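You operate a simulated robot arm through the tools that you are given. There is no shell and no other tool. Be economical: measure what you need, move in short steps, check, and stop when the job is done.

The job below is to be done with a simulated robot arm. You get a single attempt, and the scene is never put back.

TASK
Fetch the blue diffuser and set it on top of the yellow backed frame. Take the grey card and leave it on the middle of the copy board. Take the blue guard and put it on the grey shelf. Open the rail marker. The order is free. The rail marker goes toward x -0.3, y -1.0, z +0.0 (a direction in the base frame).

It is judged by the outcome, as a careful person would: the job done as asked, and still so three seconds after it is handed in. It fails if anything else is knocked over, pushed out of place, dropped, spilled or broken.

THE ROBOT
A 7-joint arm with a fingered hand on a trunk, on a base that drives. Base frame: it is fixed to the floor where the robot stands at the start and does not move with it; the origin is under the middle of the robot, x ahead of it, y to its left, z up. Readings come in mm, rad, newtons and seconds.
Its first joint turns from -2.496 to 2.496 rad. Places, roughly: blue diffuser (2x13x15 cm) [600, 0, 200]; blue guard (6x6x6 cm) [-300, 2800, 800]; grey card (11x9x3 cm) [300, -700, 100]; grey shelf [-1900, 2900, 900]; middle of the copy board [400, -800, 900]; rail marker [600, -700, 900]; yellow backed frame (19x15x4 cm) [-2200, 800, 900]. Payload 3 kg.
Tool frame: the origin (TCP) lies between the finger pads and is the grasp point; the fingertips stand 26 mm ahead of it; z points along the fingers, y is the line along which they close. Largest opening 148 mm; the body of the gripper starts 73 mm behind the TCP. The gripper is a hand of 3 fingers: y runs from the thumb to the fingers, the wrist lies at [0, 0, -229] in the tool frame, and closing takes about 1.5 s.
Orientation is that of the tool frame in the base frame, as a unit quaternion [w, x, y, z]. With the fingers straight down and closing along the base's y, the tool's x points along the base's -x, its y along +y and its z along -z.

THE INTERFACE
- The arm moves only by the tool servo_tool. Its argument "steps" is one flat list of numbers, 6 for each row, row after row: the shift along the base's x, y, z in units of 100 mm (1.0 is 100 mm), then the turn, a rotation vector about the base's x, y, z in units of 120 degrees (1.0 is 120 degrees). In form: [tx, ty, tz, wx, wy, wz, tx, ty, tz, wx, wy, wz, ...]. A call has 1 to 20 rows; each row is the pose to reach, as a shift and turn from the pose commanded when the call began. "jaw" is the closure in counts, from 0 (fully open) to 255 (shut), set as the call begins (left out, the last holds). A call with a number of a shift or a turn outside -1 to 1 is refused whole. Each row takes 0.2 s and may step no farther than 50 mm and 0.15 rad from the row before; otherwise, or with a gripper value out of range, the whole call is refused. A pose out of reach is approached as far as the arm can. The call stops where the force on the tool passes 40 N (or 10 N more than at its start, if that is more) or the arm is blocked; 0.2 s more then pass. Each finger travels about 153 mm/s and halts on what it meets, pressing with about 23 N; the grip force reading is that of the motor and also rises with nothing between the fingers. The clock runs only during rows and for 0.2 s after the last one: add rows that repeat a pose to give the fingers time. It gives the time, the measured TCP pose, the force on the tool (base axes), the opening and the grip force at its end, in the units of the frame above (readings bear some noise), with the torque about the TCP (base axes, N m) and any sound that the robot's microphone picked up.
- Cameras (640 x 400 px; columns grow to the right, rows downward): "scene" is now at [125, -51.9, 1877.5]; the picture's right is [-0.76, -0.65, 0.00], its down [-0.55, 0.65, -0.52] and it looks along [0.34, -0.40, -0.85] (base axes); focal length 259 px, centre (320, 200). "wrist" rides on the gripper at [68, -39, -90] in the tool frame; the picture's right is [0.50, 0.87, 0.00], its down [-0.66, 0.38, -0.65] and it looks along [-0.57, 0.33, 0.76] (tool axes); focal length 222 px, centre (320, 200). There is no depth. A picture from a camera that has moved, and an enlarged one, comes with that camera's place and axes in the base frame and with its lens.
- grab_frame(camera): a new picture of that camera. No time passes.
- slide_trunk(by): slides the trunk up (or, below 0, down) by that many mm; the arm and the scene camera ride with it, the base frame stays. It gives what a move gives, with no picture.
- roll_base(legs): drives the robot by 1 to 6 legs, each [ahead, left, turn to the left] in mm, mm and rad, along the robot's own axes; the way and the turn of a leg run together, so that a leg with both is an arc; at most 1500 mm and 3.142 rad a leg. The arm and the cameras ride along, it lands a little off, and it stops where it bumps. It gives what a move gives.
- set_fingers(finger1, finger2, thumb_bend): sets how far each is bent, from 0 (flat) to 100 (curled in); at 30 the hand is open as for a grip, at 70 the pads meet at the TCP. One left out holds its place. A second passes; each finger stops where it meets its share of the squeeze, and holds until it gets a number again. A gripper value or a shape takes the hand back. It gives what a move gives, with no picture; readings hold the bend of each and the force on the fingers (four entries, about 0 where the hand has none), thumb and palm.
- set_grasp(shape): the hand has 3 fingers and takes this shape, open, in about a second: jaw (thumb against the fingers, like two jaws); tri (thumb and two fingers); tip (a fingertip pinch); poke (one finger out to press); point (the index stretched); flat (the hand flat); cup (the hand cupped); fist (a fist). The gripper value then closes the fingers along that shape, each until it touches; the sizes above hold for jaw. It gives what a move gives, with no picture.
- pan_tilt(pan, tilt): turns the head with the scene camera to pan (to the left, within 1.501 rad either way) and tilt (down, from -0.506 to 1.204), counted from straight ahead of the robot. It gives what a move gives.
- close_up(camera, box): a new picture of the part [left, top, right, bottom] of that camera's present view, enlarged. No time passes.
- finish_job(): hands the job in; it is judged then, once.

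Work in short steps. Places have to be worked out from the pictures, the camera data and where the tool is seen: move nearer, look again, correct. Check each grasp and each placing, and mend what went wrong. You have 165 turns and 120 pictures in all, those below and enlarged ones among them. Open the gripper and draw the arm clear of the work before you hand the job in, unless the task says otherwise.

The tools are called after ">>>" as a command line: name --argument value ..., lists and objects as JSON in quotes. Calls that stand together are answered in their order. servo_tool: Moves the arm, as the interface text tells. Its arguments: {"type":"object","properties":{"steps":{"type":"array","items":{"type":"number"}},"jaw":{"type":"number"}},"required":["steps"]} The other tools are called the same way: slide_trunk (by) slides the trunk up or down; set_grasp (shape) gives the hand a shape; set_fingers (finger1, finger2, thumb_bend) moves the fingers one by one; roll_base (legs) drives the base; pan_tilt (pan, tilt) turns the head that bears the scene camera; grab_frame (camera) takes a picture; close_up (camera, box) takes an enlarged picture of a part of a camera's view; finish_job () hands the job in.

At the start:

```text
time: 0.0
position: [646.0, -633.9, 1070.0]
orientation: [0.0, 0.0, 1.0, 0.0]
contact_force: [0.1, 0.9, -0.5]
moment: [-0.02, -0.03, 0.0]
gripper_width: 148.1
grip_force: 0.0
shape: jaw
bend: [30.0, 30.0, 30.0]
finger forces: [0.1, 0.1, 0.0, 0.1, 0.0, 0.1]
trunk travel left (down, up): [-825.0, 65.0]
robot x, y, heading: [-2.6, -0.8, -0.0]
head pan, tilt: [-0.867, 1.021]
```

scene: 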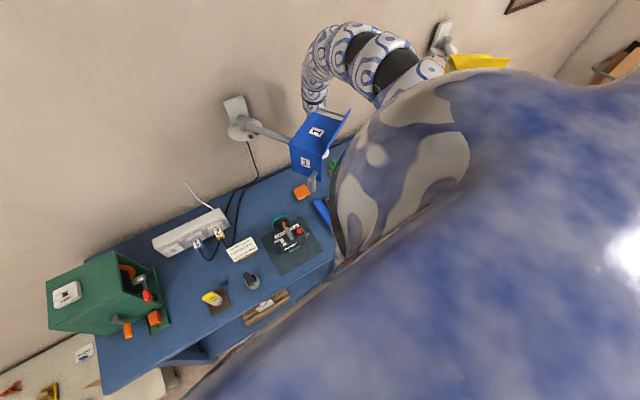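
wrist: 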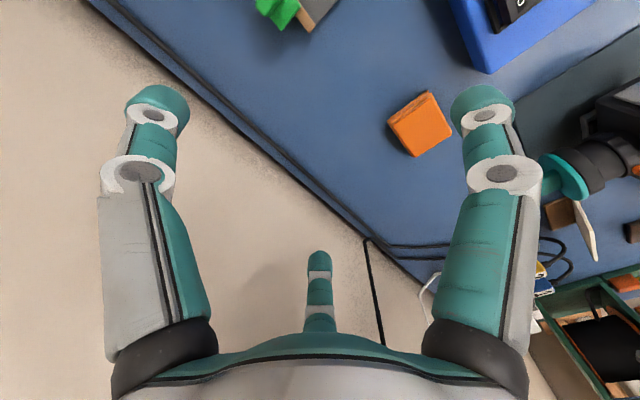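

The arm blocks much of the scene view, so I'll turn the head to survey the rest of the room first.

>>> pan_tilt --pan -0.87 --tilt 0.6

>>> grab_frame --camera "scene"

>>> pan_tilt --pan 0.0 --tilt 0.9

>>> grab_frame --camera "scene"

>>> pan_tilt --pan 1.5 --tilt 0.4

>>> grab_frame --camera "scene"

```text
time: 0.9
position: [645.3, -633.2, 1069.8]
orientation: [0.0, 0.001, 1.0, 0.0]
contact_force: [0.4, 0.6, -0.3]
moment: [0.03, -0.02, 0.01]
gripper_width: 147.9
grip_force: 0.1
shape: jaw
bend: [30.0, 30.0, 30.0]
finger forces: [0.0, 0.1, 0.0, 0.1, 0.1, 0.1]
trunk travel left (down, up): [-825.0, 65.0]
robot x, y, heading: [-0.1, -0.9, 0.0]
head pan, tilt: [-0.869, 0.6]
```

```text
117 pictures are left
camera scene: at [137.8, -67.2, 1910.8], right [-0.76, -0.65, 0.0], down [-0.37, 0.43, -0.82], along [0.53, -0.63, -0.57], focal length 259 px, centre (320, 200)
```

scene: 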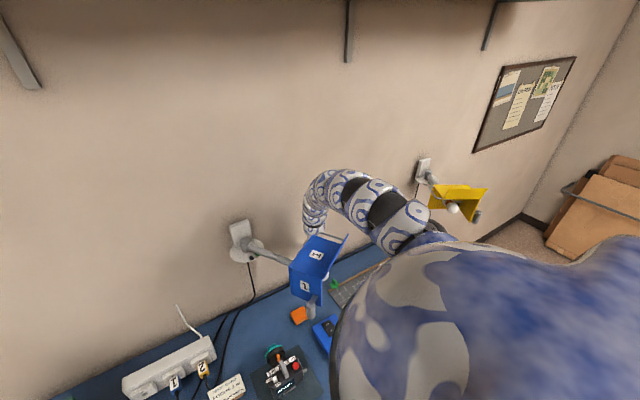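

```text
time: 2.1
position: [645.2, -632.8, 1069.9]
orientation: [0.0, 0.0, 1.0, 0.0]
contact_force: [0.3, 0.2, -0.2]
moment: [0.02, 0.0, -0.04]
gripper_width: 147.9
grip_force: 0.1
shape: jaw
bend: [30.0, 30.0, 30.0]
finger forces: [0.0, 0.0, 0.0, 0.1, 0.1, 0.1]
trunk travel left (down, up): [-825.0, 65.0]
robot x, y, heading: [-0.1, -0.5, 0.001]
head pan, tilt: [0.0, 0.901]
```

```text
116 pictures are left
camera scene: at [156.3, 0.2, 1886.1], right [0.0, -1.0, 0.0], down [-0.78, 0.0, -0.62], along [0.62, 0.0, -0.78], focal length 259 px, centre (320, 200)
```

scene: 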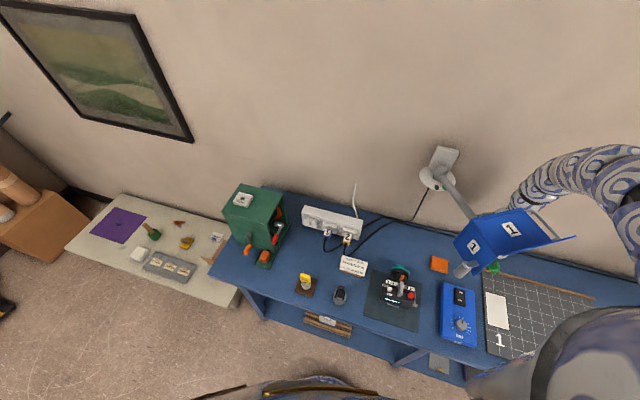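

```text
time: 3.7
position: [645.5, -634.0, 1069.6]
orientation: [0.0, 0.0, 1.0, 0.0]
contact_force: [-0.6, -0.5, 0.1]
moment: [-0.01, -0.02, 0.01]
gripper_width: 148.0
grip_force: 0.1
shape: jaw
bend: [30.0, 30.0, 30.0]
finger forces: [0.0, 0.0, 0.1, 0.0, 0.0, 0.0]
trunk travel left (down, up): [-825.0, 65.0]
robot x, y, heading: [3.1, 0.0, -0.001]
head pan, tilt: [1.499, 0.4]
```

```text
115 pictures are left
camera scene: at [87.5, 92.7, 1929.1], right [1.0, -0.07, 0.0], down [-0.03, -0.39, -0.92], along [0.07, 0.92, -0.39], focal length 259 px, centre (320, 200)
```

scene: 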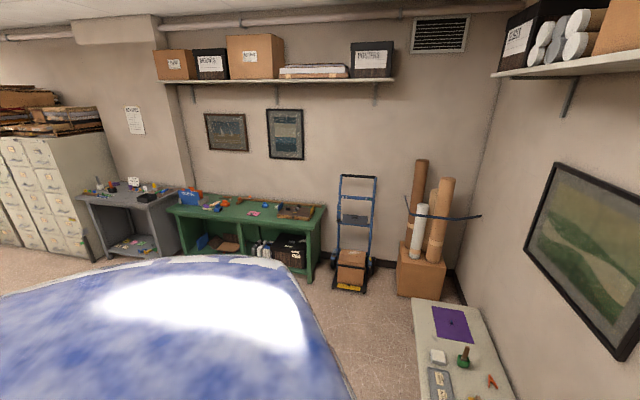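

Blue bench with the copy board (grid mat) is ahead-right, green and grey tables lie to the left. I'll look closer at the mat and the lower shelf.

>>> pan_tilt --pan -0.3 --tilt 1.2

>>> grab_frame --camera "scene"

>>> close_up --camera "scene" --box '[320, 100, 480, 200]'

>>> pan_tilt --pan -1.5 --tilt 0.8

>>> grab_frame --camera "scene"

```text
time: 5.5
position: [646.6, -632.5, 1070.4]
orientation: [0.0, 0.0, 1.0, 0.0]
contact_force: [0.5, -0.6, -0.1]
moment: [-0.01, 0.02, -0.02]
gripper_width: 147.6
grip_force: 0.0
shape: jaw
bend: [30.0, 30.0, 30.0]
finger forces: [0.1, 0.0, 0.1, 0.0, 0.0, 0.0]
trunk travel left (down, up): [-825.0, 65.0]
robot x, y, heading: [-3.4, -2.0, -0.0]
head pan, tilt: [-0.3, 1.201]
```

```text
114 pictures are left
camera scene: at [134.2, -16.2, 1866.3], right [-0.3, -0.96, 0.0], down [-0.89, 0.28, -0.36], along [0.35, -0.11, -0.93], focal length 259 px, centre (320, 200)
```

scene: 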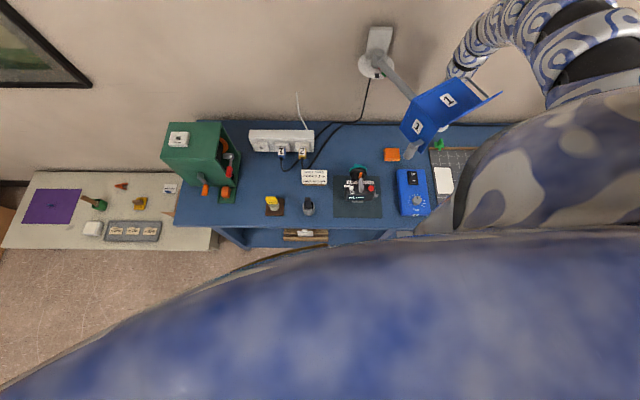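

```text
4.00 times, centred on (400, 150) of scene
camera zoom: at [134.2, -16.2, 1866.3], right [-0.3, -0.96, 0.0], down [-0.89, 0.28, -0.36], along [0.35, -0.11, -0.93], focal length 1035 px, centre (0, 400)
```

zoom: 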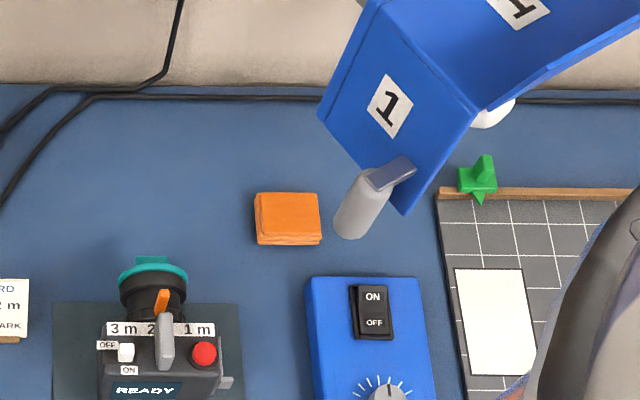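

```text
time: 6.9
position: [644.8, -633.6, 1069.4]
orientation: [0.001, 0.0, 1.0, -0.001]
contact_force: [1.0, -0.4, 0.2]
moment: [0.04, 0.0, 0.02]
gripper_width: 147.7
grip_force: 0.0
shape: jaw
bend: [30.0, 30.0, 30.0]
finger forces: [0.0, 0.1, 0.0, 0.0, 0.1, 0.0]
trunk travel left (down, up): [-825.0, 65.0]
robot x, y, heading: [4.1, -0.4, 0.003]
head pan, tilt: [-1.499, 0.799]
```

```text
112 pictures are left
camera scene: at [86.6, -80.2, 1894.0], right [-1.0, -0.07, 0.0], down [-0.05, 0.72, -0.7], along [0.05, -0.69, -0.72], focal length 259 px, centre (320, 200)
```

scene: 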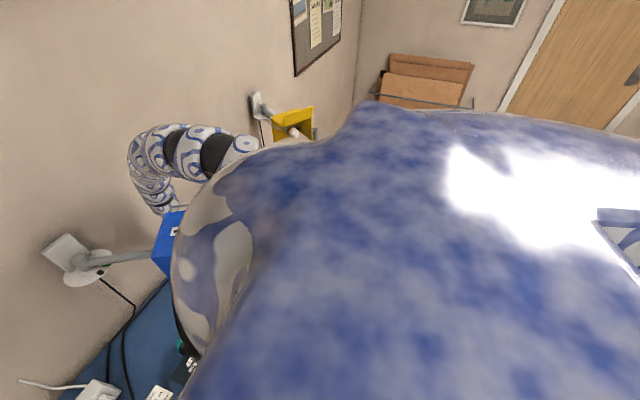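

The marker is the green slider on the wooden rail at the back edge of the mat. A blue lamp hood is close to the hand, so I look closely at the gap before moving.

>>> pan_tilt --pan -0.6 --tilt 0.85

>>> close_up --camera "scene" --box '[260, 100, 420, 200]'

>>> close_up --camera "scene" --box '[260, 180, 420, 280]'

```text
time: 8.1
position: [644.7, -633.8, 1070.2]
orientation: [0.0, 0.0, 1.0, 0.0]
contact_force: [0.7, 0.3, 0.3]
moment: [-0.02, 0.01, -0.01]
gripper_width: 148.0
grip_force: 0.1
shape: jaw
bend: [30.0, 30.0, 30.0]
finger forces: [0.0, 0.0, 0.0, 0.1, 0.0, 0.1]
trunk travel left (down, up): [-825.0, 65.0]
robot x, y, heading: [0.1, -2.3, 0.0]
head pan, tilt: [-0.6, 0.85]
```

```text
4.00 times, centred on (340, 150) of scene
camera zoom: at [145.3, -44.0, 1890.0], right [-0.57, -0.82, 0.0], down [-0.62, 0.42, -0.66], along [0.54, -0.37, -0.75], focal length 1035 px, centre (240, 400)
```

zoom: 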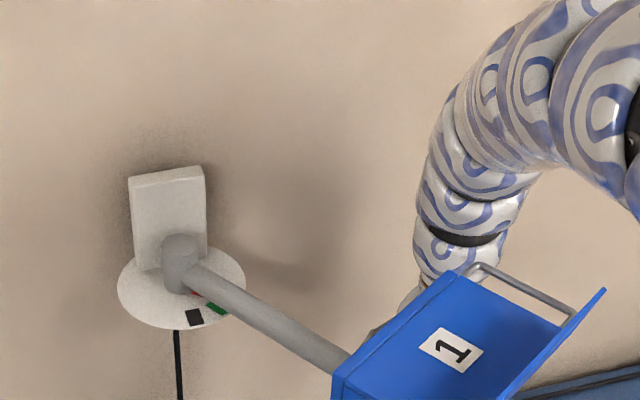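

```text
4.00 times, centred on (340, 230) of scene
camera zoom: at [145.3, -44.0, 1890.0], right [-0.57, -0.82, 0.0], down [-0.62, 0.42, -0.66], along [0.54, -0.37, -0.75], focal length 1035 px, centre (240, 80)
```

zoom: 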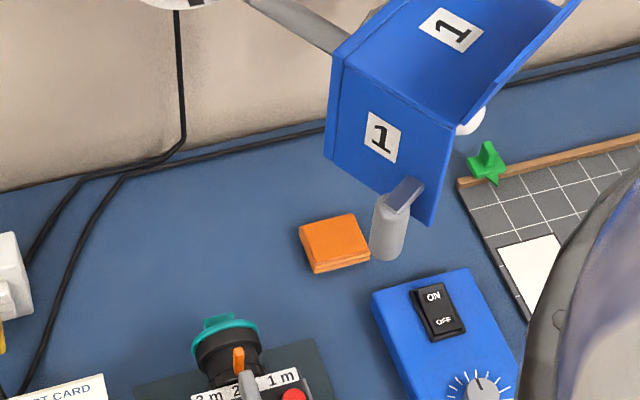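

The hand is just beyond (‑y of) the lamp hood. I back away along −y in small steps, watching the force.

>>> servo_tool --steps '[0, -0.2, 0, 0, 0, 0, 0, -0.4, 0, 0, 0, 0, 0, -0.6, 0, 0, 0, 0, -0.1, -0.8, 0, 0, 0, 0, -0.2, -1.0, 0, 0, 0, 0]'

>>> grab_frame --camera "wrist"

>>> grab_frame --camera "scene"

```text
time: 9.3
position: [625.0, -734.0, 1070.0]
orientation: [0.0, -0.001, 1.0, 0.001]
contact_force: [-0.4, 0.0, 0.6]
moment: [0.06, 0.02, -0.01]
gripper_width: 147.8
grip_force: 0.0
shape: jaw
bend: [30.0, 30.0, 30.0]
finger forces: [0.0, 0.0, 0.0, 0.0, 0.1, 0.1]
trunk travel left (down, up): [-825.0, 65.0]
robot x, y, heading: [2.6, -3.5, 0.001]
head pan, tilt: [-0.6, 0.85]
```

```text
109 pictures are left
camera wrist: at [558.2, -773.2, 1159.0], right [-0.5, 0.87, 0.0], down [0.66, 0.38, 0.65], along [0.57, 0.33, -0.76], focal length 222 px, centre (320, 200)
```

wrist: 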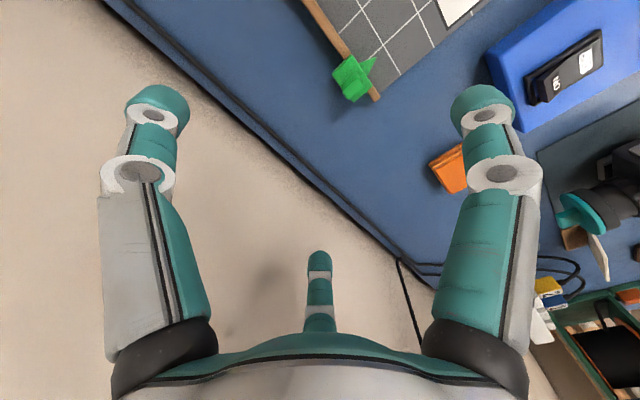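

```text
108 pictures are left
camera scene: at [145.2, -44.5, 1890.0], right [-0.56, -0.83, 0.0], down [-0.62, 0.42, -0.66], along [0.54, -0.37, -0.75], focal length 259 px, centre (320, 200)
```

scene: 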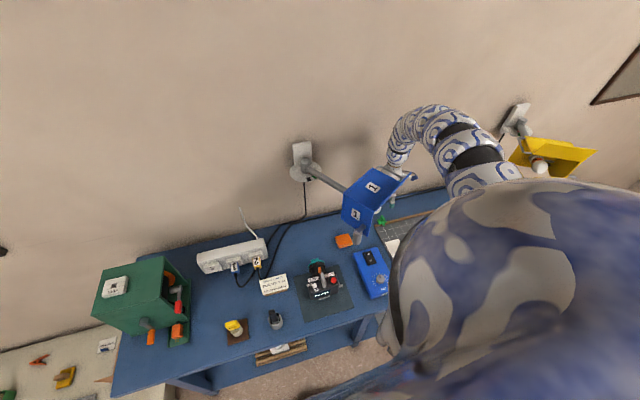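

The hand is clear of the hood, and the marker triangulates to about (588, −711, ~893). I align the tool with the rail and hover above it.

>>> servo_tool --steps '[-0.1, 0.06, 0, 0, 0, -0.05, -0.2, 0.12, -0.2, 0, 0, -0.1, -0.37, 0.23, -0.4, 0, 0, -0.1385, -0.37, 0.23, -0.7, 0, 0, -0.1385]'

>>> grab_frame --camera "wrist"

>>> close_up --camera "scene" --box '[340, 150, 500, 250]'

```text
time: 10.3
position: [586.6, -712.7, 1000.0]
orientation: [0.0, 0.145, 0.989, 0.0]
contact_force: [0.2, 0.0, -0.6]
moment: [0.03, 0.03, 0.0]
gripper_width: 147.7
grip_force: 0.1
shape: jaw
bend: [30.0, 30.0, 30.0]
finger forces: [0.0, 0.1, 0.1, 0.0, 0.1, 0.1]
trunk travel left (down, up): [-825.0, 65.0]
robot x, y, heading: [0.8, -1.3, -0.003]
head pan, tilt: [-0.6, 0.85]
```

```text
107 pictures are left
camera wrist: at [512.1, -730.4, 1089.1], right [-0.23, 0.97, 0.0], down [0.74, 0.17, 0.65], along [0.64, 0.15, -0.76], focal length 222 px, centre (320, 200)
```

wrist: 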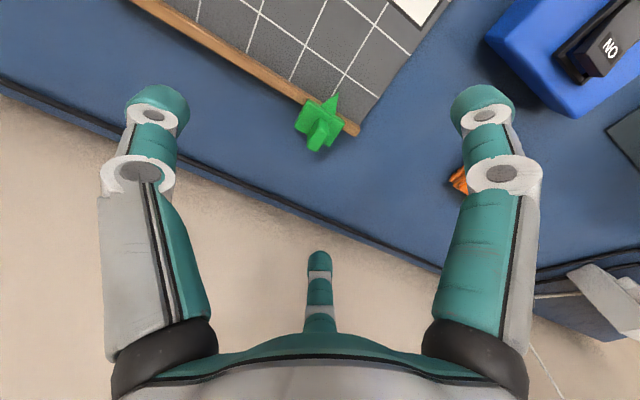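

```text
4.00 times, centred on (420, 200) of scene
camera zoom: at [146.1, -45.2, 1889.8], right [-0.57, -0.82, 0.0], down [-0.62, 0.43, -0.66], along [0.54, -0.37, -0.75], focal length 1035 px, centre (-80, 200)
```

zoom: 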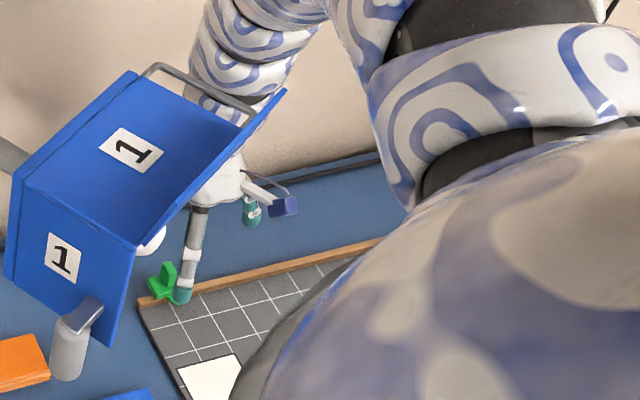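

Marker sits at about (589, −712), z centre ≈ 890. I'll shut the fingers, go to its +y side (lateral at height first) and descend there.

>>> servo_tool --steps '[0, 0, 0, 0, 0, 0, 0, 0, 0, 0, 0, 0, 0, 0, 0, 0, 0, 0, 0, 0, 0, 0, 0, 0, 0, 0, 0, 0, 0, 0, 0, 0, 0, 0, 0, 0, 0.1, 0.25, 0, 0, 0, 0, 0.19, 0.57, 0, 0, 0, 0, 0.19, 0.57, -0.3, 0, 0, 0, 0.19, 0.57, -0.55, 0, 0, 0]' --jaw 255

>>> grab_frame --camera "wrist"

>>> close_up --camera "scene" --box '[340, 150, 500, 250]'

```text
time: 12.5
position: [607.0, -654.2, 945.8]
orientation: [0.0, 0.144, 0.99, -0.001]
contact_force: [-0.2, -0.1, -0.4]
moment: [-0.01, -0.01, -0.02]
gripper_width: 0.3
grip_force: 22.8
shape: jaw
bend: [70.0, 70.0, 70.0]
finger forces: [0.0, 0.0, 0.0, 0.0, 0.0, 0.1]
trunk travel left (down, up): [-825.0, 65.0]
robot x, y, heading: [-2.3, -3.0, -0.001]
head pan, tilt: [-0.6, 0.85]
```

```text
105 pictures are left
camera wrist: at [531.4, -672.6, 1034.3], right [-0.23, 0.97, 0.0], down [0.74, 0.18, 0.65], along [0.64, 0.15, -0.76], focal length 222 px, centre (320, 200)
```

wrist: 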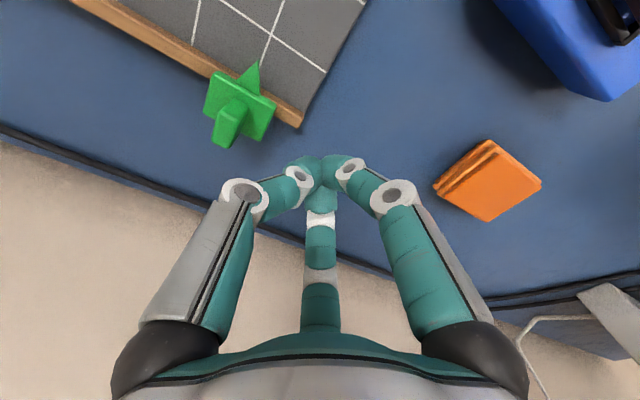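

```text
4.00 times, centred on (420, 200) of scene
camera zoom: at [145.1, -44.5, 1889.9], right [-0.57, -0.82, 0.0], down [-0.62, 0.42, -0.66], along [0.54, -0.37, -0.75], focal length 1035 px, centre (-80, 200)
```

zoom: 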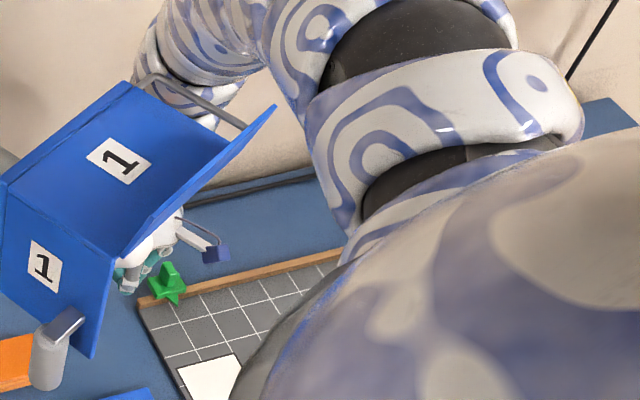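

Fingers closed beside the marker. I lower to tip height ≈ 892 and push along the rail.

>>> servo_tool --steps '[0, 0, -0.15, 0, 0, 0, 0, 0, -0.27, 0, 0, 0, -0.086, -0.287, -0.27, 0, 0, 0, -0.172, -0.575, -0.27, 0, 0, 0, -0.23, -0.767, -0.27, 0, 0, 0, -0.287, -0.958, -0.27, 0, 0, 0]'

>>> grab_frame --camera "wrist"

```text
time: 13.9
position: [578.3, -747.7, 916.9]
orientation: [0.0, 0.145, 0.989, 0.001]
contact_force: [0.0, 0.3, -0.1]
moment: [0.01, 0.02, -0.01]
gripper_width: 0.0
grip_force: 23.2
shape: jaw
bend: [70.0, 70.0, 70.0]
finger forces: [0.0, 0.0, 0.0, 0.0, 0.4, 0.1]
trunk travel left (down, up): [-825.0, 65.0]
robot x, y, heading: [-1.9, -1.4, 0.0]
head pan, tilt: [-0.6, 0.85]
```

```text
103 pictures are left
camera wrist: at [502.9, -767.0, 1006.1], right [-0.23, 0.97, 0.0], down [0.74, 0.17, 0.65], along [0.64, 0.15, -0.76], focal length 222 px, centre (320, 200)
```

wrist: 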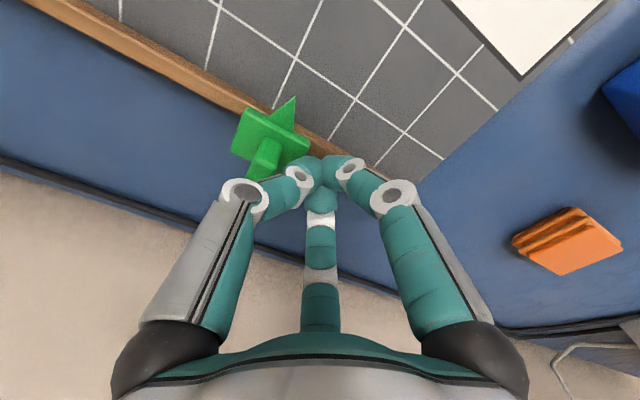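

The marker slides along with the fingers at nearly no force. I continue pushing 100 mm further.

>>> servo_tool --steps '[-0.072, -0.24, 0, 0, 0, 0, -0.144, -0.48, 0, 0, 0, 0, -0.216, -0.72, 0, 0, 0, 0, -0.287, -0.958, 0, 0, 0, 0]'

>>> grab_frame --camera "wrist"

```text
time: 14.9
position: [560.4, -807.9, 920.4]
orientation: [0.0, 0.144, 0.99, 0.0]
contact_force: [-0.5, -0.3, 0.2]
moment: [0.0, 0.03, 0.01]
gripper_width: 0.1
grip_force: 22.8
shape: jaw
bend: [70.0, 70.0, 70.0]
finger forces: [0.1, 0.0, 0.0, 0.0, 0.1, 0.0]
out of reach, approached as far as the arm can: row 3, 4
trunk travel left (down, up): [-825.0, 65.0]
robot x, y, heading: [-0.3, -0.8, 0.003]
head pan, tilt: [-0.6, 0.85]
```

```text
102 pictures are left
camera wrist: at [484.4, -826.6, 1010.1], right [-0.23, 0.97, 0.0], down [0.74, 0.17, 0.65], along [0.64, 0.15, -0.76], focal length 222 px, centre (320, 200)
```

wrist: 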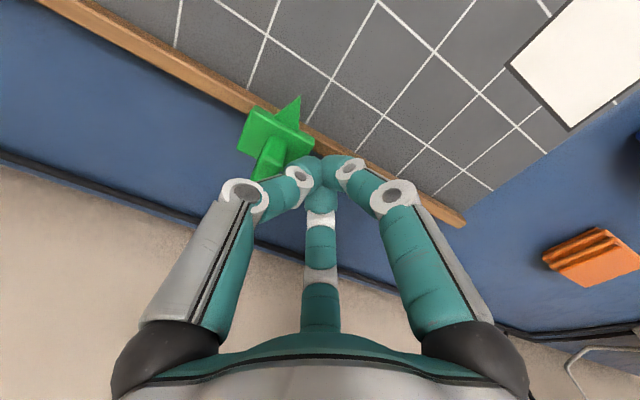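

The arm is at its reach limit, so I drive the base parallel to the bench, pushing the marker further along the rail.

>>> roll_base --legs '[[-29, -96, 0]]'

>>> grab_frame --camera "wrist"

```text
time: 16.0
position: [529.4, -907.2, 919.6]
orientation: [0.0, 0.147, 0.989, 0.002]
contact_force: [-0.4, -1.2, -1.0]
moment: [0.02, -0.02, 0.02]
gripper_width: 0.0
grip_force: 22.5
shape: jaw
bend: [70.0, 70.0, 70.0]
finger forces: [0.0, 0.1, 0.1, 0.0, 0.1, 0.0]
trunk travel left (down, up): [-825.0, 65.0]
robot x, y, heading: [-29.2, -102.8, 0.002]
head pan, tilt: [-0.6, 0.85]
```

```text
101 pictures are left
camera wrist: at [453.4, -925.7, 1009.2], right [-0.23, 0.97, 0.0], down [0.74, 0.17, 0.65], along [0.64, 0.15, -0.76], focal length 222 px, centre (320, 200)
```

wrist: 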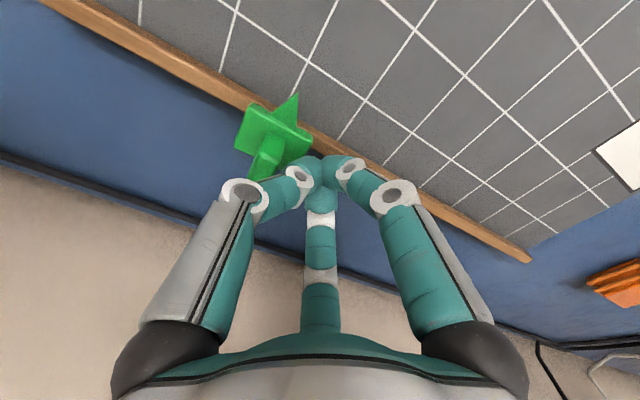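

Still sliding freely with the rail continuing. Another 100 mm.

>>> roll_base --legs '[[-29, -96, 0]]'

>>> grab_frame --camera "wrist"

```text
time: 17.2
position: [504.0, -998.2, 922.9]
orientation: [0.001, 0.144, 0.99, 0.0]
contact_force: [15.3, 21.4, 16.0]
moment: [-0.1, -0.09, 0.14]
gripper_width: 0.0
grip_force: 22.8
shape: jaw
bend: [70.0, 70.0, 70.0]
finger forces: [0.0, 0.1, 0.1, 0.1, 66.2, 0.0]
trunk travel left (down, up): [-825.0, 65.0]
robot x, y, heading: [-56.5, -195.5, 0.007]
head pan, tilt: [-0.6, 0.85]
```

```text
100 pictures are left
camera wrist: at [428.0, -1017.5, 1012.2], right [-0.23, 0.97, 0.0], down [0.73, 0.18, 0.66], along [0.64, 0.15, -0.76], focal length 222 px, centre (320, 200)
```

wrist: 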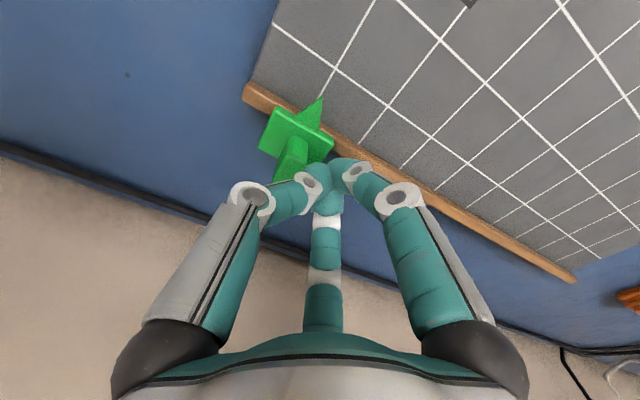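

Force rose to ~30 N with the marker near the rail's far end: it's at its stop. I back off along the rail, then rise and look.

>>> servo_tool --steps '[0.086, 0.287, 0, 0, 0, 0, 0.172, 0.575, 0, 0, 0, 0, 0.172, 0.575, 0.4, 0, 0, 0, 0.172, 0.575, 0.8, 0, 0, 0, 0.0, 0.2, 1.0, 0, 0, 0]'

>>> grab_frame --camera "wrist"

>>> grab_frame --camera "scene"

```text
time: 18.4
position: [503.8, -979.3, 1020.6]
orientation: [0.002, 0.144, 0.99, 0.001]
contact_force: [-0.1, 0.1, 0.3]
moment: [-0.03, -0.01, -0.02]
gripper_width: 0.2
grip_force: 23.0
shape: jaw
bend: [70.0, 70.0, 70.0]
finger forces: [0.0, 0.1, 0.1, 0.0, 0.0, 0.0]
trunk travel left (down, up): [-825.0, 65.0]
robot x, y, heading: [-57.4, -194.9, 0.001]
head pan, tilt: [-0.6, 0.85]
```

```text
99 pictures are left
camera wrist: at [427.3, -997.6, 1110.1], right [-0.23, 0.97, 0.0], down [0.73, 0.17, 0.66], along [0.64, 0.15, -0.75], focal length 222 px, centre (320, 200)
```

wrist: 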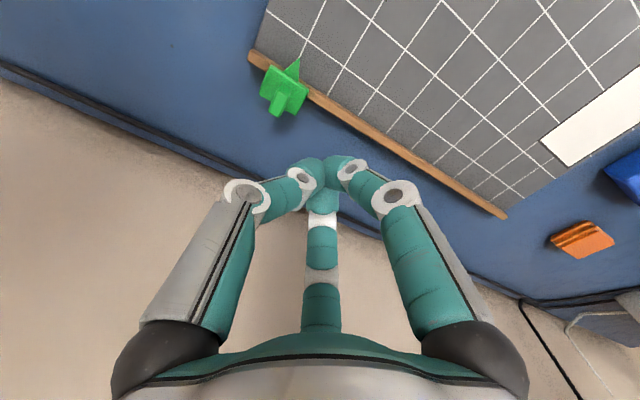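

```text
98 pictures are left
camera scene: at [85.6, -239.1, 1890.0], right [-0.57, -0.82, 0.0], down [-0.62, 0.43, -0.66], along [0.54, -0.37, -0.75], focal length 259 px, centre (320, 200)
```

scene: 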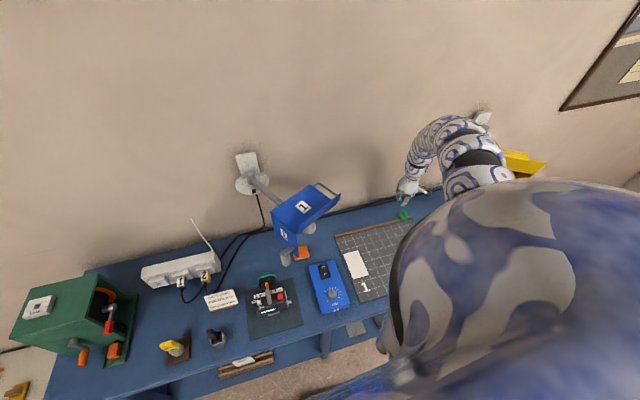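

Marker is at the far stop and nothing else moved. Now I back the robot away from the bench to see the lower shelf.

>>> roll_base --legs '[[-575, 172, 0]]'

>>> pan_tilt --pan -0.2 --tilt 0.8

>>> grab_frame --camera "scene"

```text
time: 21.7
position: [-70.3, -809.3, 1021.0]
orientation: [0.002, 0.147, 0.989, 0.001]
contact_force: [0.0, 0.2, 0.2]
moment: [-0.03, -0.01, 0.01]
gripper_width: 0.0
grip_force: 23.4
shape: jaw
bend: [70.0, 70.0, 70.0]
finger forces: [0.0, 0.0, 0.0, 0.0, 0.1, 0.0]
trunk travel left (down, up): [-825.0, 65.0]
robot x, y, heading: [-626.2, -24.8, -0.007]
head pan, tilt: [-0.6, 0.85]
```

```text
time: 22.6
position: [-69.5, -809.1, 1020.5]
orientation: [0.001, 0.147, 0.989, 0.001]
contact_force: [-0.3, -0.4, -0.1]
moment: [0.01, 0.01, -0.04]
gripper_width: 0.0
grip_force: 23.1
shape: jaw
bend: [70.0, 70.0, 70.0]
finger forces: [0.0, 0.0, 0.1, 0.1, 0.0, 0.0]
trunk travel left (down, up): [-825.0, 65.0]
robot x, y, heading: [-628.8, -19.7, -0.01]
head pan, tilt: [-0.201, 0.799]
```

```text
97 pictures are left
camera scene: at [-469.4, -38.2, 1894.0], right [-0.21, -0.98, 0.0], down [-0.7, 0.15, -0.7], along [0.68, -0.14, -0.72], focal length 259 px, centre (320, 200)
```

scene: 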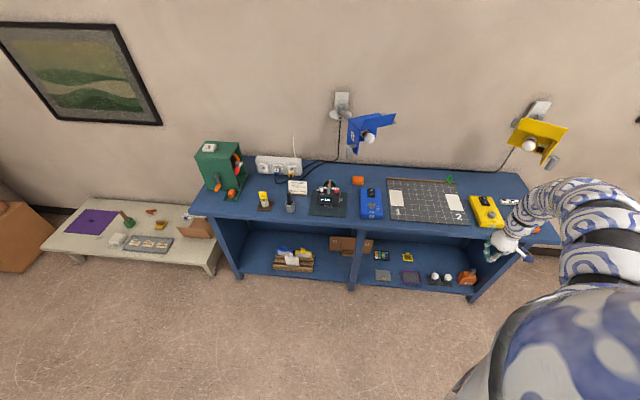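

Clear view now. I enlarge the lower shelf bays and the copy board.

>>> close_up --camera "scene" --box '[340, 225, 500, 325]'

>>> close_up --camera "scene" --box '[220, 210, 380, 310]'

>>> close_up --camera "scene" --box '[350, 150, 510, 250]'

```text
4.00 times, centred on (420, 275) of scene
camera zoom: at [-469.4, -38.2, 1894.0], right [-0.21, -0.98, 0.0], down [-0.7, 0.15, -0.7], along [0.68, -0.14, -0.72], focal length 1035 px, centre (-80, -100)
```

zoom: 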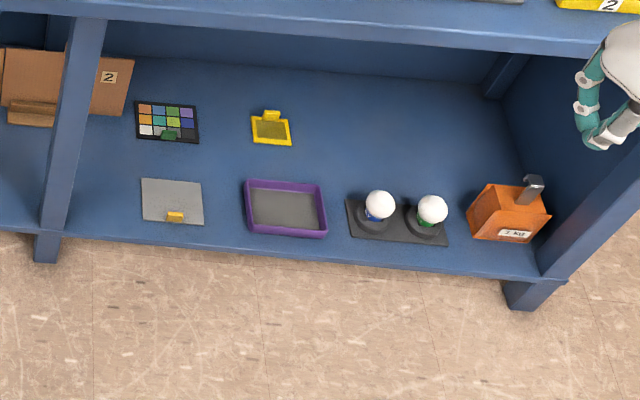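

```text
4.00 times, centred on (300, 260) of scene
camera zoom: at [-469.4, -38.2, 1894.0], right [-0.21, -0.98, 0.0], down [-0.7, 0.15, -0.7], along [0.68, -0.14, -0.72], focal length 1035 px, centre (400, -40)
```

zoom: 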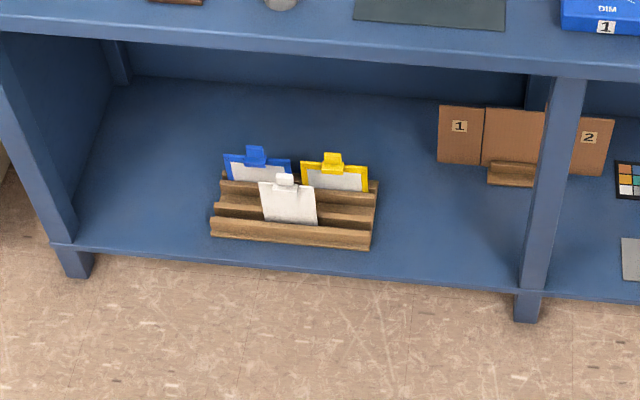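

```text
4.00 times, centred on (430, 200) of scene
camera zoom: at [-469.4, -38.2, 1894.0], right [-0.21, -0.98, 0.0], down [-0.7, 0.15, -0.7], along [0.68, -0.14, -0.72], focal length 1035 px, centre (-120, 200)
```

zoom: 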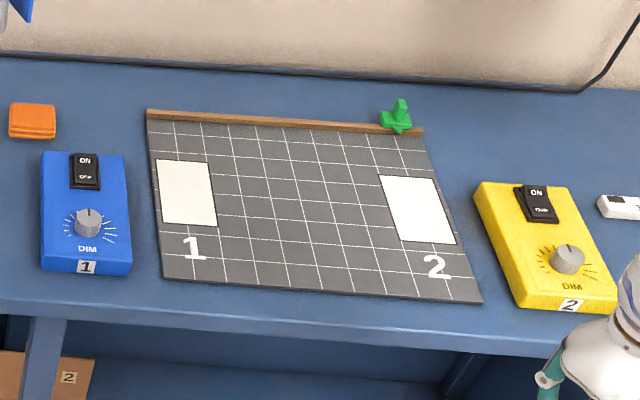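

Grey card (with yellow tab) is at the front of the right bay; the blue diffuser stands in the left rack. I back off, turn so the arm's side faces the bench, and lower the trunk.

>>> roll_base --legs '[[-300, -290, 0], [0, 0, 0.6]]'

>>> pan_tilt --pan -0.6 --tilt 0.7

>>> grab_frame --camera "scene"

```text
time: 25.3
position: [-371.9, -1096.3, 1021.2]
orientation: [0.002, 0.152, 0.988, 0.0]
contact_force: [0.6, -0.3, -0.4]
moment: [0.0, -0.02, 0.0]
gripper_width: 0.2
grip_force: 23.0
shape: jaw
bend: [70.0, 70.0, 70.0]
finger forces: [0.0, 0.0, 0.0, 0.0, 0.0, 0.1]
trunk travel left (down, up): [-825.0, 65.0]
robot x, y, heading: [-924.9, -303.8, -0.021]
head pan, tilt: [-0.201, 0.799]
stopped in leg 1: the robot was blocked; the commanded pose is now the measured one
```

```text
time: 26.1
position: [-372.5, -1096.1, 1020.9]
orientation: [0.001, 0.152, 0.988, 0.0]
contact_force: [-0.2, -0.7, 0.1]
moment: [0.01, 0.01, 0.03]
gripper_width: 0.0
grip_force: 22.9
shape: jaw
bend: [70.0, 70.0, 70.0]
finger forces: [0.1, 0.0, 0.0, 0.0, 0.0, 0.0]
trunk travel left (down, up): [-825.0, 65.0]
robot x, y, heading: [-921.6, -304.2, -0.018]
head pan, tilt: [-0.6, 0.7]
```

```text
93 pictures are left
camera scene: at [-773.3, -353.8, 1902.3], right [-0.58, -0.82, 0.0], down [-0.53, 0.37, -0.76], along [0.62, -0.44, -0.64], focal length 259 px, centre (320, 200)
```

scene: 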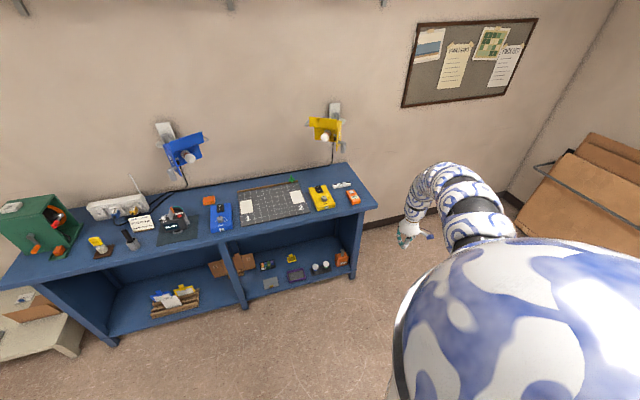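

The base touched something at the very end of that leg; I look to both sides to see what it was.

>>> pan_tilt --pan 1.5 --tilt 0.7

>>> grab_frame --camera "scene"

>>> pan_tilt --pan -1.5 --tilt 0.6

>>> grab_frame --camera "scene"

```text
time: 28.1
position: [-372.2, -1096.7, 1020.9]
orientation: [0.001, 0.152, 0.988, 0.001]
contact_force: [-0.2, -0.1, 0.1]
moment: [0.0, -0.01, -0.04]
gripper_width: 0.2
grip_force: 22.9
shape: jaw
bend: [70.0, 70.0, 70.0]
finger forces: [0.1, 0.1, 0.0, 0.0, 0.0, 0.0]
trunk travel left (down, up): [-825.0, 65.0]
robot x, y, heading: [-923.0, -305.4, -0.021]
head pan, tilt: [1.499, 0.7]
```

```text
92 pictures are left
camera scene: at [-835.1, -220.2, 1902.3], right [1.0, -0.09, 0.0], down [-0.06, -0.64, -0.77], along [0.07, 0.76, -0.64], focal length 259 px, centre (320, 200)
```

scene: 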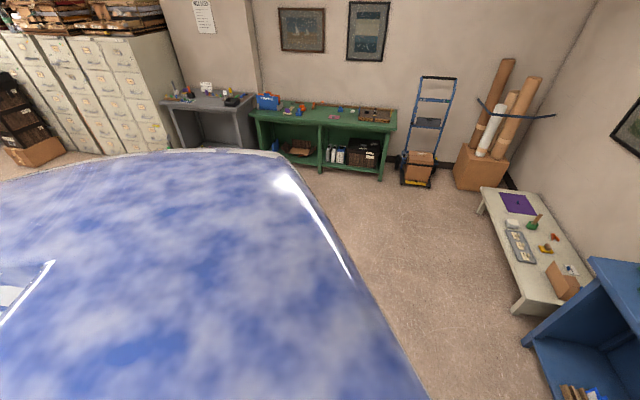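

```text
time: 30.7
position: [-373.0, -1096.3, 1022.0]
orientation: [0.0, 0.151, 0.988, 0.0]
contact_force: [-0.7, 0.0, 0.5]
moment: [0.01, -0.07, 0.01]
gripper_width: 0.0
grip_force: 23.1
shape: jaw
bend: [70.0, 70.0, 70.0]
finger forces: [0.1, 0.0, 0.1, 0.1, 0.1, 0.0]
trunk travel left (down, up): [-825.0, 65.0]
robot x, y, heading: [-923.2, -304.0, -0.016]
head pan, tilt: [-1.499, 0.6]
```

```text
91 pictures are left
camera scene: at [-837.5, -393.1, 1910.9], right [-1.0, -0.06, 0.0], down [-0.03, 0.56, -0.82], along [0.05, -0.82, -0.57], focal length 259 px, centre (320, 200)
```

scene: 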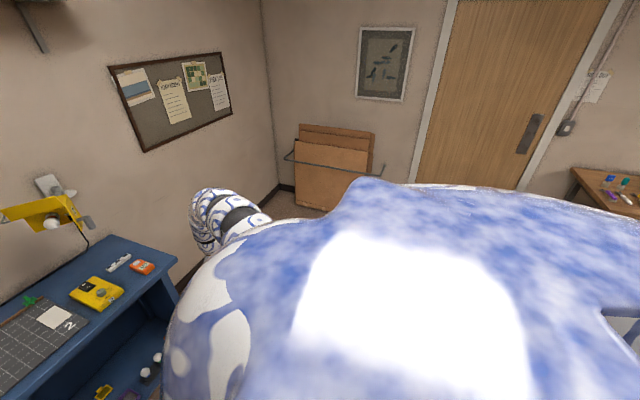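

Nothing visible to either side. I ease forward slightly and turn left to see what is behind.

>>> roll_base --legs '[[60, 0, 0], [0, 0, 0.62]]'

>>> pan_tilt --pan 1.5 --tilt 0.5

>>> grab_frame --camera "scene"

```text
time: 33.4
position: [44.8, -629.9, 1021.9]
orientation: [0.0, -0.158, 0.987, 0.001]
contact_force: [0.0, 0.5, -0.6]
moment: [0.03, 0.02, 0.0]
gripper_width: 0.0
grip_force: 22.9
shape: jaw
bend: [70.0, 70.0, 70.0]
finger forces: [0.1, 0.0, 0.0, 0.0, 0.0, 0.0]
trunk travel left (down, up): [-825.0, 65.0]
robot x, y, heading: [-862.0, -307.3, 0.605]
head pan, tilt: [-1.499, 0.6]
```

```text
time: 36.0
position: [45.0, -629.7, 1021.2]
orientation: [0.002, -0.158, 0.988, 0.001]
contact_force: [1.5, 0.6, -0.4]
moment: [-0.03, 0.01, 0.01]
gripper_width: 0.1
grip_force: 22.9
shape: jaw
bend: [70.0, 70.0, 70.0]
finger forces: [0.0, 0.0, 0.0, 0.1, 0.0, 0.1]
trunk travel left (down, up): [-825.0, 65.0]
robot x, y, heading: [-864.4, -305.8, 0.608]
head pan, tilt: [1.499, 0.499]
```

```text
90 pictures are left
camera scene: at [-843.8, -180.4, 1920.0], right [0.86, 0.51, 0.0], down [0.24, -0.41, -0.88], along [-0.45, 0.76, -0.48], focal length 259 px, centre (320, 200)
```

scene: 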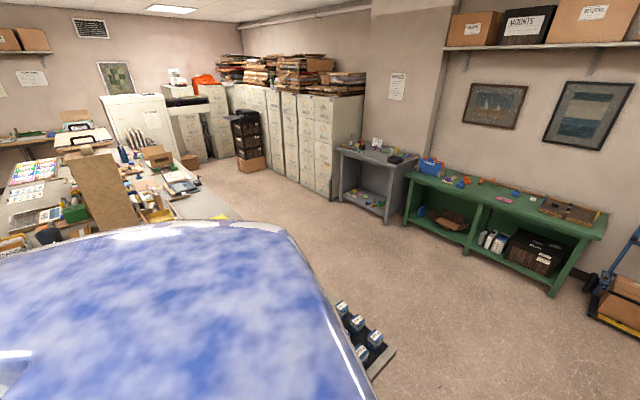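

There's a large central table behind me and a dark tray with blue items near my left-rear. I enlarge these.

>>> close_up --camera "scene" --box '[280, 270, 440, 400]'

>>> close_up --camera "scene" --box '[0, 100, 260, 262]'

>>> close_up --camera "scene" --box '[320, 130, 620, 300]'

```text
3.08 times, centred on (360, 335) of scene
camera zoom: at [-843.8, -180.4, 1920.0], right [0.86, 0.51, 0.0], down [0.24, -0.41, -0.88], along [-0.45, 0.76, -0.48], focal length 796 px, centre (197, -215)
```

zoom: 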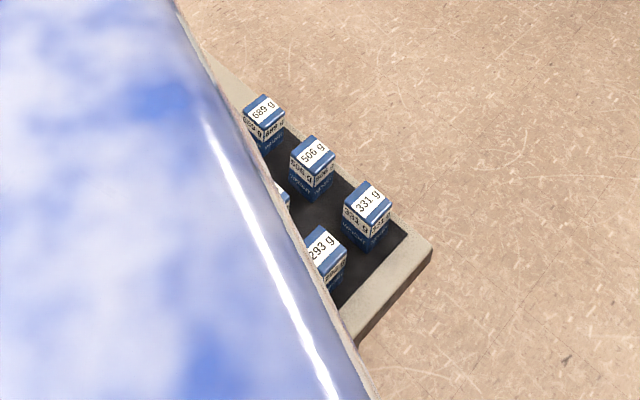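

```text
2.46 times, centred on (130, 181) of scene
camera zoom: at [-843.8, -180.4, 1920.0], right [0.86, 0.51, 0.0], down [0.24, -0.41, -0.88], along [-0.45, 0.76, -0.48], focal length 637 px, centre (788, 247)
```

zoom: 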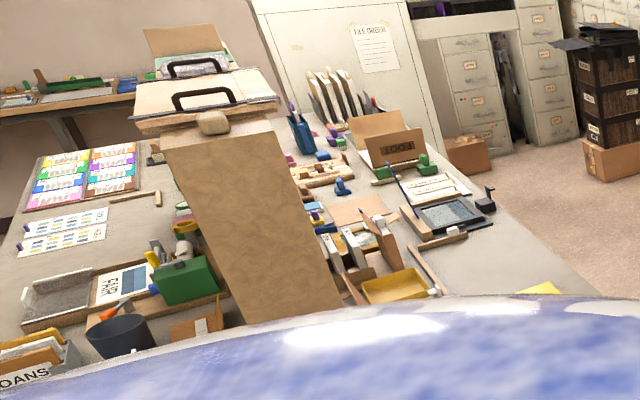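

```text
2.13 times, centred on (470, 215) of scene
camera zoom: at [-843.8, -180.4, 1920.0], right [0.86, 0.51, 0.0], down [0.24, -0.41, -0.88], along [-0.45, 0.76, -0.48], focal length 552 px, centre (0, 168)
```

zoom: 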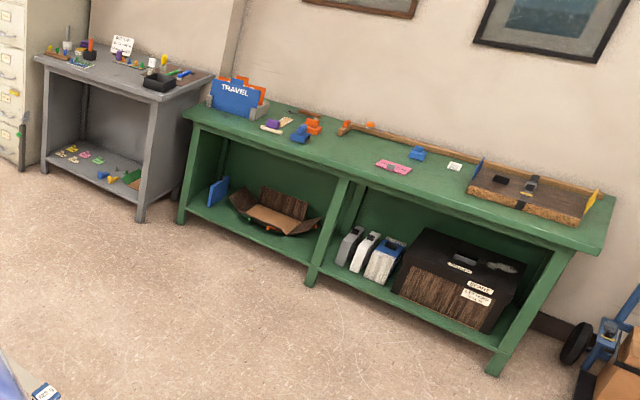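

The central table's near edge explains the bump (base touched it lightly; it's the cluttered table with the yellow frame). Now I retract the arm from the bench and yaw the tool square to it, opening the hand.

>>> servo_tool --steps '[-0.19, 0.06, 0, 0, 0, -0.06, -0.38, 0.12, 0, 0, 0, -0.12, -0.57, 0.17, 0, 0, 0, -0.18, -0.76, 0.23, 0, 0, 0, -0.24, -0.96, 0.287, 0, 0, 0, -0.291]' --jaw 0

>>> slide_trunk --by -500

>>> pan_tilt --pan -0.75 --tilt 0.6

>>> grab_frame --camera "scene"

```text
time: 37.2
position: [-50.8, -602.5, 1021.8]
orientation: [0.002, 0.148, 0.989, 0.001]
contact_force: [-1.2, 0.5, 0.1]
moment: [-0.02, -0.04, 0.0]
gripper_width: 147.8
grip_force: 0.0
shape: jaw
bend: [30.0, 30.0, 30.0]
finger forces: [0.0, 0.0, 0.0, 0.0, 0.0, 0.0]
trunk travel left (down, up): [-825.0, 65.0]
robot x, y, heading: [-866.3, -304.8, 0.606]
head pan, tilt: [1.499, 0.499]
```

```text
refused: -500 is not a number from -400 to 400
```

```text
time: 39.3
position: [-50.3, -602.2, 1020.7]
orientation: [0.002, 0.147, 0.989, 0.001]
contact_force: [0.2, 0.2, 0.5]
moment: [0.0, 0.05, -0.01]
gripper_width: 147.8
grip_force: 0.2
shape: jaw
bend: [30.0, 30.0, 30.0]
finger forces: [0.0, 0.0, 0.1, 0.0, 0.1, 0.0]
trunk travel left (down, up): [-825.0, 65.0]
robot x, y, heading: [-863.0, -302.3, 0.599]
head pan, tilt: [-0.75, 0.6]
```

```text
86 pictures are left
camera scene: at [-710.2, -271.6, 1910.9], right [-0.15, -0.99, 0.0], down [-0.56, 0.08, -0.82], along [0.82, -0.12, -0.57], focal length 259 px, centre (320, 200)
```

scene: 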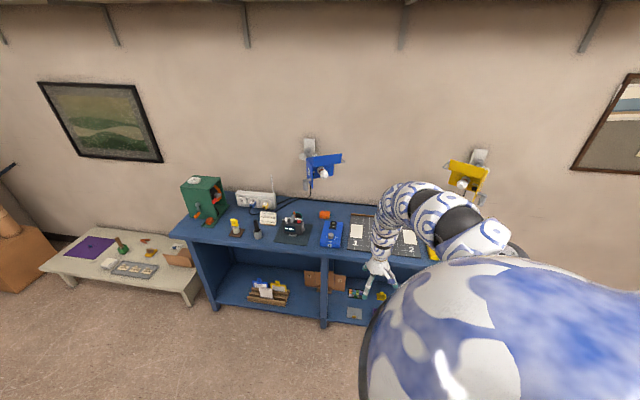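

I'll retract the arm another 100 mm and shift the base 150 mm toward the bench (away from the table) before lowering the trunk.

>>> servo_tool --steps '[-0.32, 0.096, 0, 0, 0, 0, -0.64, 0.19, 0, 0, 0, 0, -0.96, 0.287, 0, 0, 0, 0]'

>>> roll_base --legs '[[94, -117, 0]]'

>>> slide_trunk --by -400

>>> grab_frame --camera "scene"

```text
time: 40.1
position: [-67.9, -596.7, 1009.7]
orientation: [0.0, 0.147, 0.989, 0.0]
contact_force: [0.0, 0.6, 0.1]
moment: [-0.01, 0.0, 0.03]
gripper_width: 147.9
grip_force: 0.1
shape: jaw
bend: [30.0, 30.0, 30.0]
finger forces: [0.1, 0.0, 0.1, 0.1, 0.0, 0.0]
out of reach, approached as far as the arm can: row 1, 2, 3
trunk travel left (down, up): [-825.0, 65.0]
robot x, y, heading: [-867.2, -301.3, 0.604]
head pan, tilt: [-0.75, 0.6]
```

```text
time: 41.5
position: [78.5, -642.3, 1009.7]
orientation: [-0.002, 0.146, 0.989, 0.001]
contact_force: [0.7, -0.2, 0.3]
moment: [0.01, 0.0, 0.01]
gripper_width: 147.8
grip_force: 0.1
shape: jaw
bend: [30.0, 30.0, 30.0]
finger forces: [0.0, 0.0, 0.1, 0.0, 0.1, 0.0]
trunk travel left (down, up): [-825.0, 65.0]
robot x, y, heading: [-723.5, -352.9, 0.602]
head pan, tilt: [-0.75, 0.6]
```

```text
time: 45.3
position: [77.7, -641.5, 610.4]
orientation: [0.0, 0.146, 0.989, 0.001]
contact_force: [0.0, -0.3, 0.1]
moment: [-0.03, 0.04, 0.02]
gripper_width: 148.0
grip_force: 0.0
shape: jaw
bend: [30.0, 30.0, 30.0]
finger forces: [0.0, 0.1, 0.1, 0.0, 0.0, 0.0]
trunk travel left (down, up): [-425.0, 465.0]
robot x, y, heading: [-721.6, -351.6, 0.609]
head pan, tilt: [-0.75, 0.6]
```

```text
85 pictures are left
camera scene: at [-566.6, -317.3, 1510.9], right [-0.14, -0.99, 0.0], down [-0.56, 0.08, -0.82], along [0.82, -0.12, -0.57], focal length 259 px, centre (320, 200)
```

scene: 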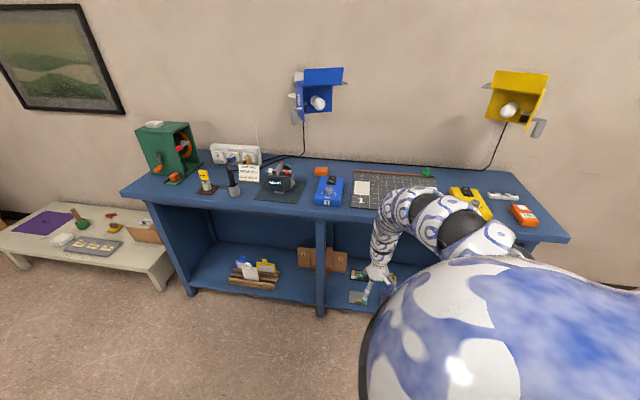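

Retracting is limited here, so I test what tilt is available: pitch the fingers toward the bench (~35°) in place.

>>> servo_tool --steps '[0, 0, 0, -0.018, -0.061, 0, 0, 0, 0, -0.037, -0.122, 0, 0, 0, 0, -0.055, -0.183, 0, 0, 0, 0, -0.073, -0.244, 0, 0, 0, 0, -0.088, -0.293, 0]'

>>> grab_frame --camera "scene"

>>> grab_frame --camera "wrist"

```text
time: 46.5
position: [246.7, -645.0, 664.6]
orientation: [0.274, 0.148, 0.949, -0.049]
contact_force: [0.2, 0.1, 0.4]
moment: [0.03, 0.04, 0.05]
gripper_width: 147.8
grip_force: 0.0
shape: jaw
bend: [30.0, 30.0, 30.0]
finger forces: [0.0, 0.0, 0.0, 0.0, 0.1, 0.0]
out of reach, approached as far as the arm can: row 1, 2, 3, 4, 5
trunk travel left (down, up): [-425.0, 465.0]
robot x, y, heading: [-718.4, -347.9, 0.603]
head pan, tilt: [-0.75, 0.6]
```

```text
84 pictures are left
camera scene: at [-565.9, -316.2, 1510.8], right [-0.15, -0.99, 0.0], down [-0.56, 0.08, -0.82], along [0.82, -0.12, -0.57], focal length 259 px, centre (320, 200)
```

scene: 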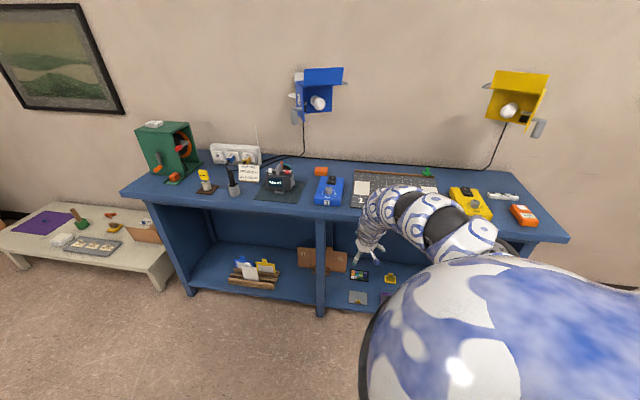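

```text
83 pictures are left
camera wrist: at [133.8, -650.1, 704.1], right [-0.14, 0.95, -0.28], down [0.31, 0.31, 0.9], along [0.94, 0.04, -0.34], focal length 222 px, centre (320, 200)
```

wrist: 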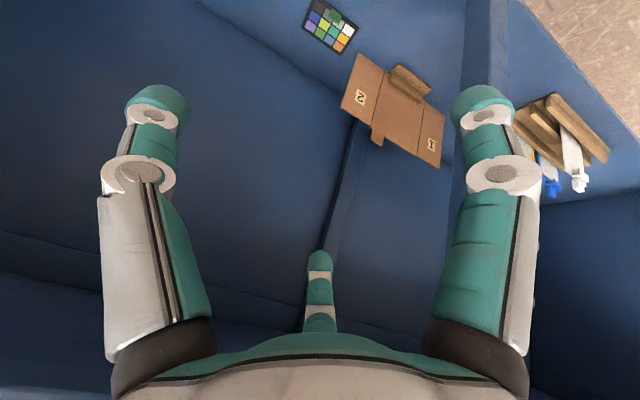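

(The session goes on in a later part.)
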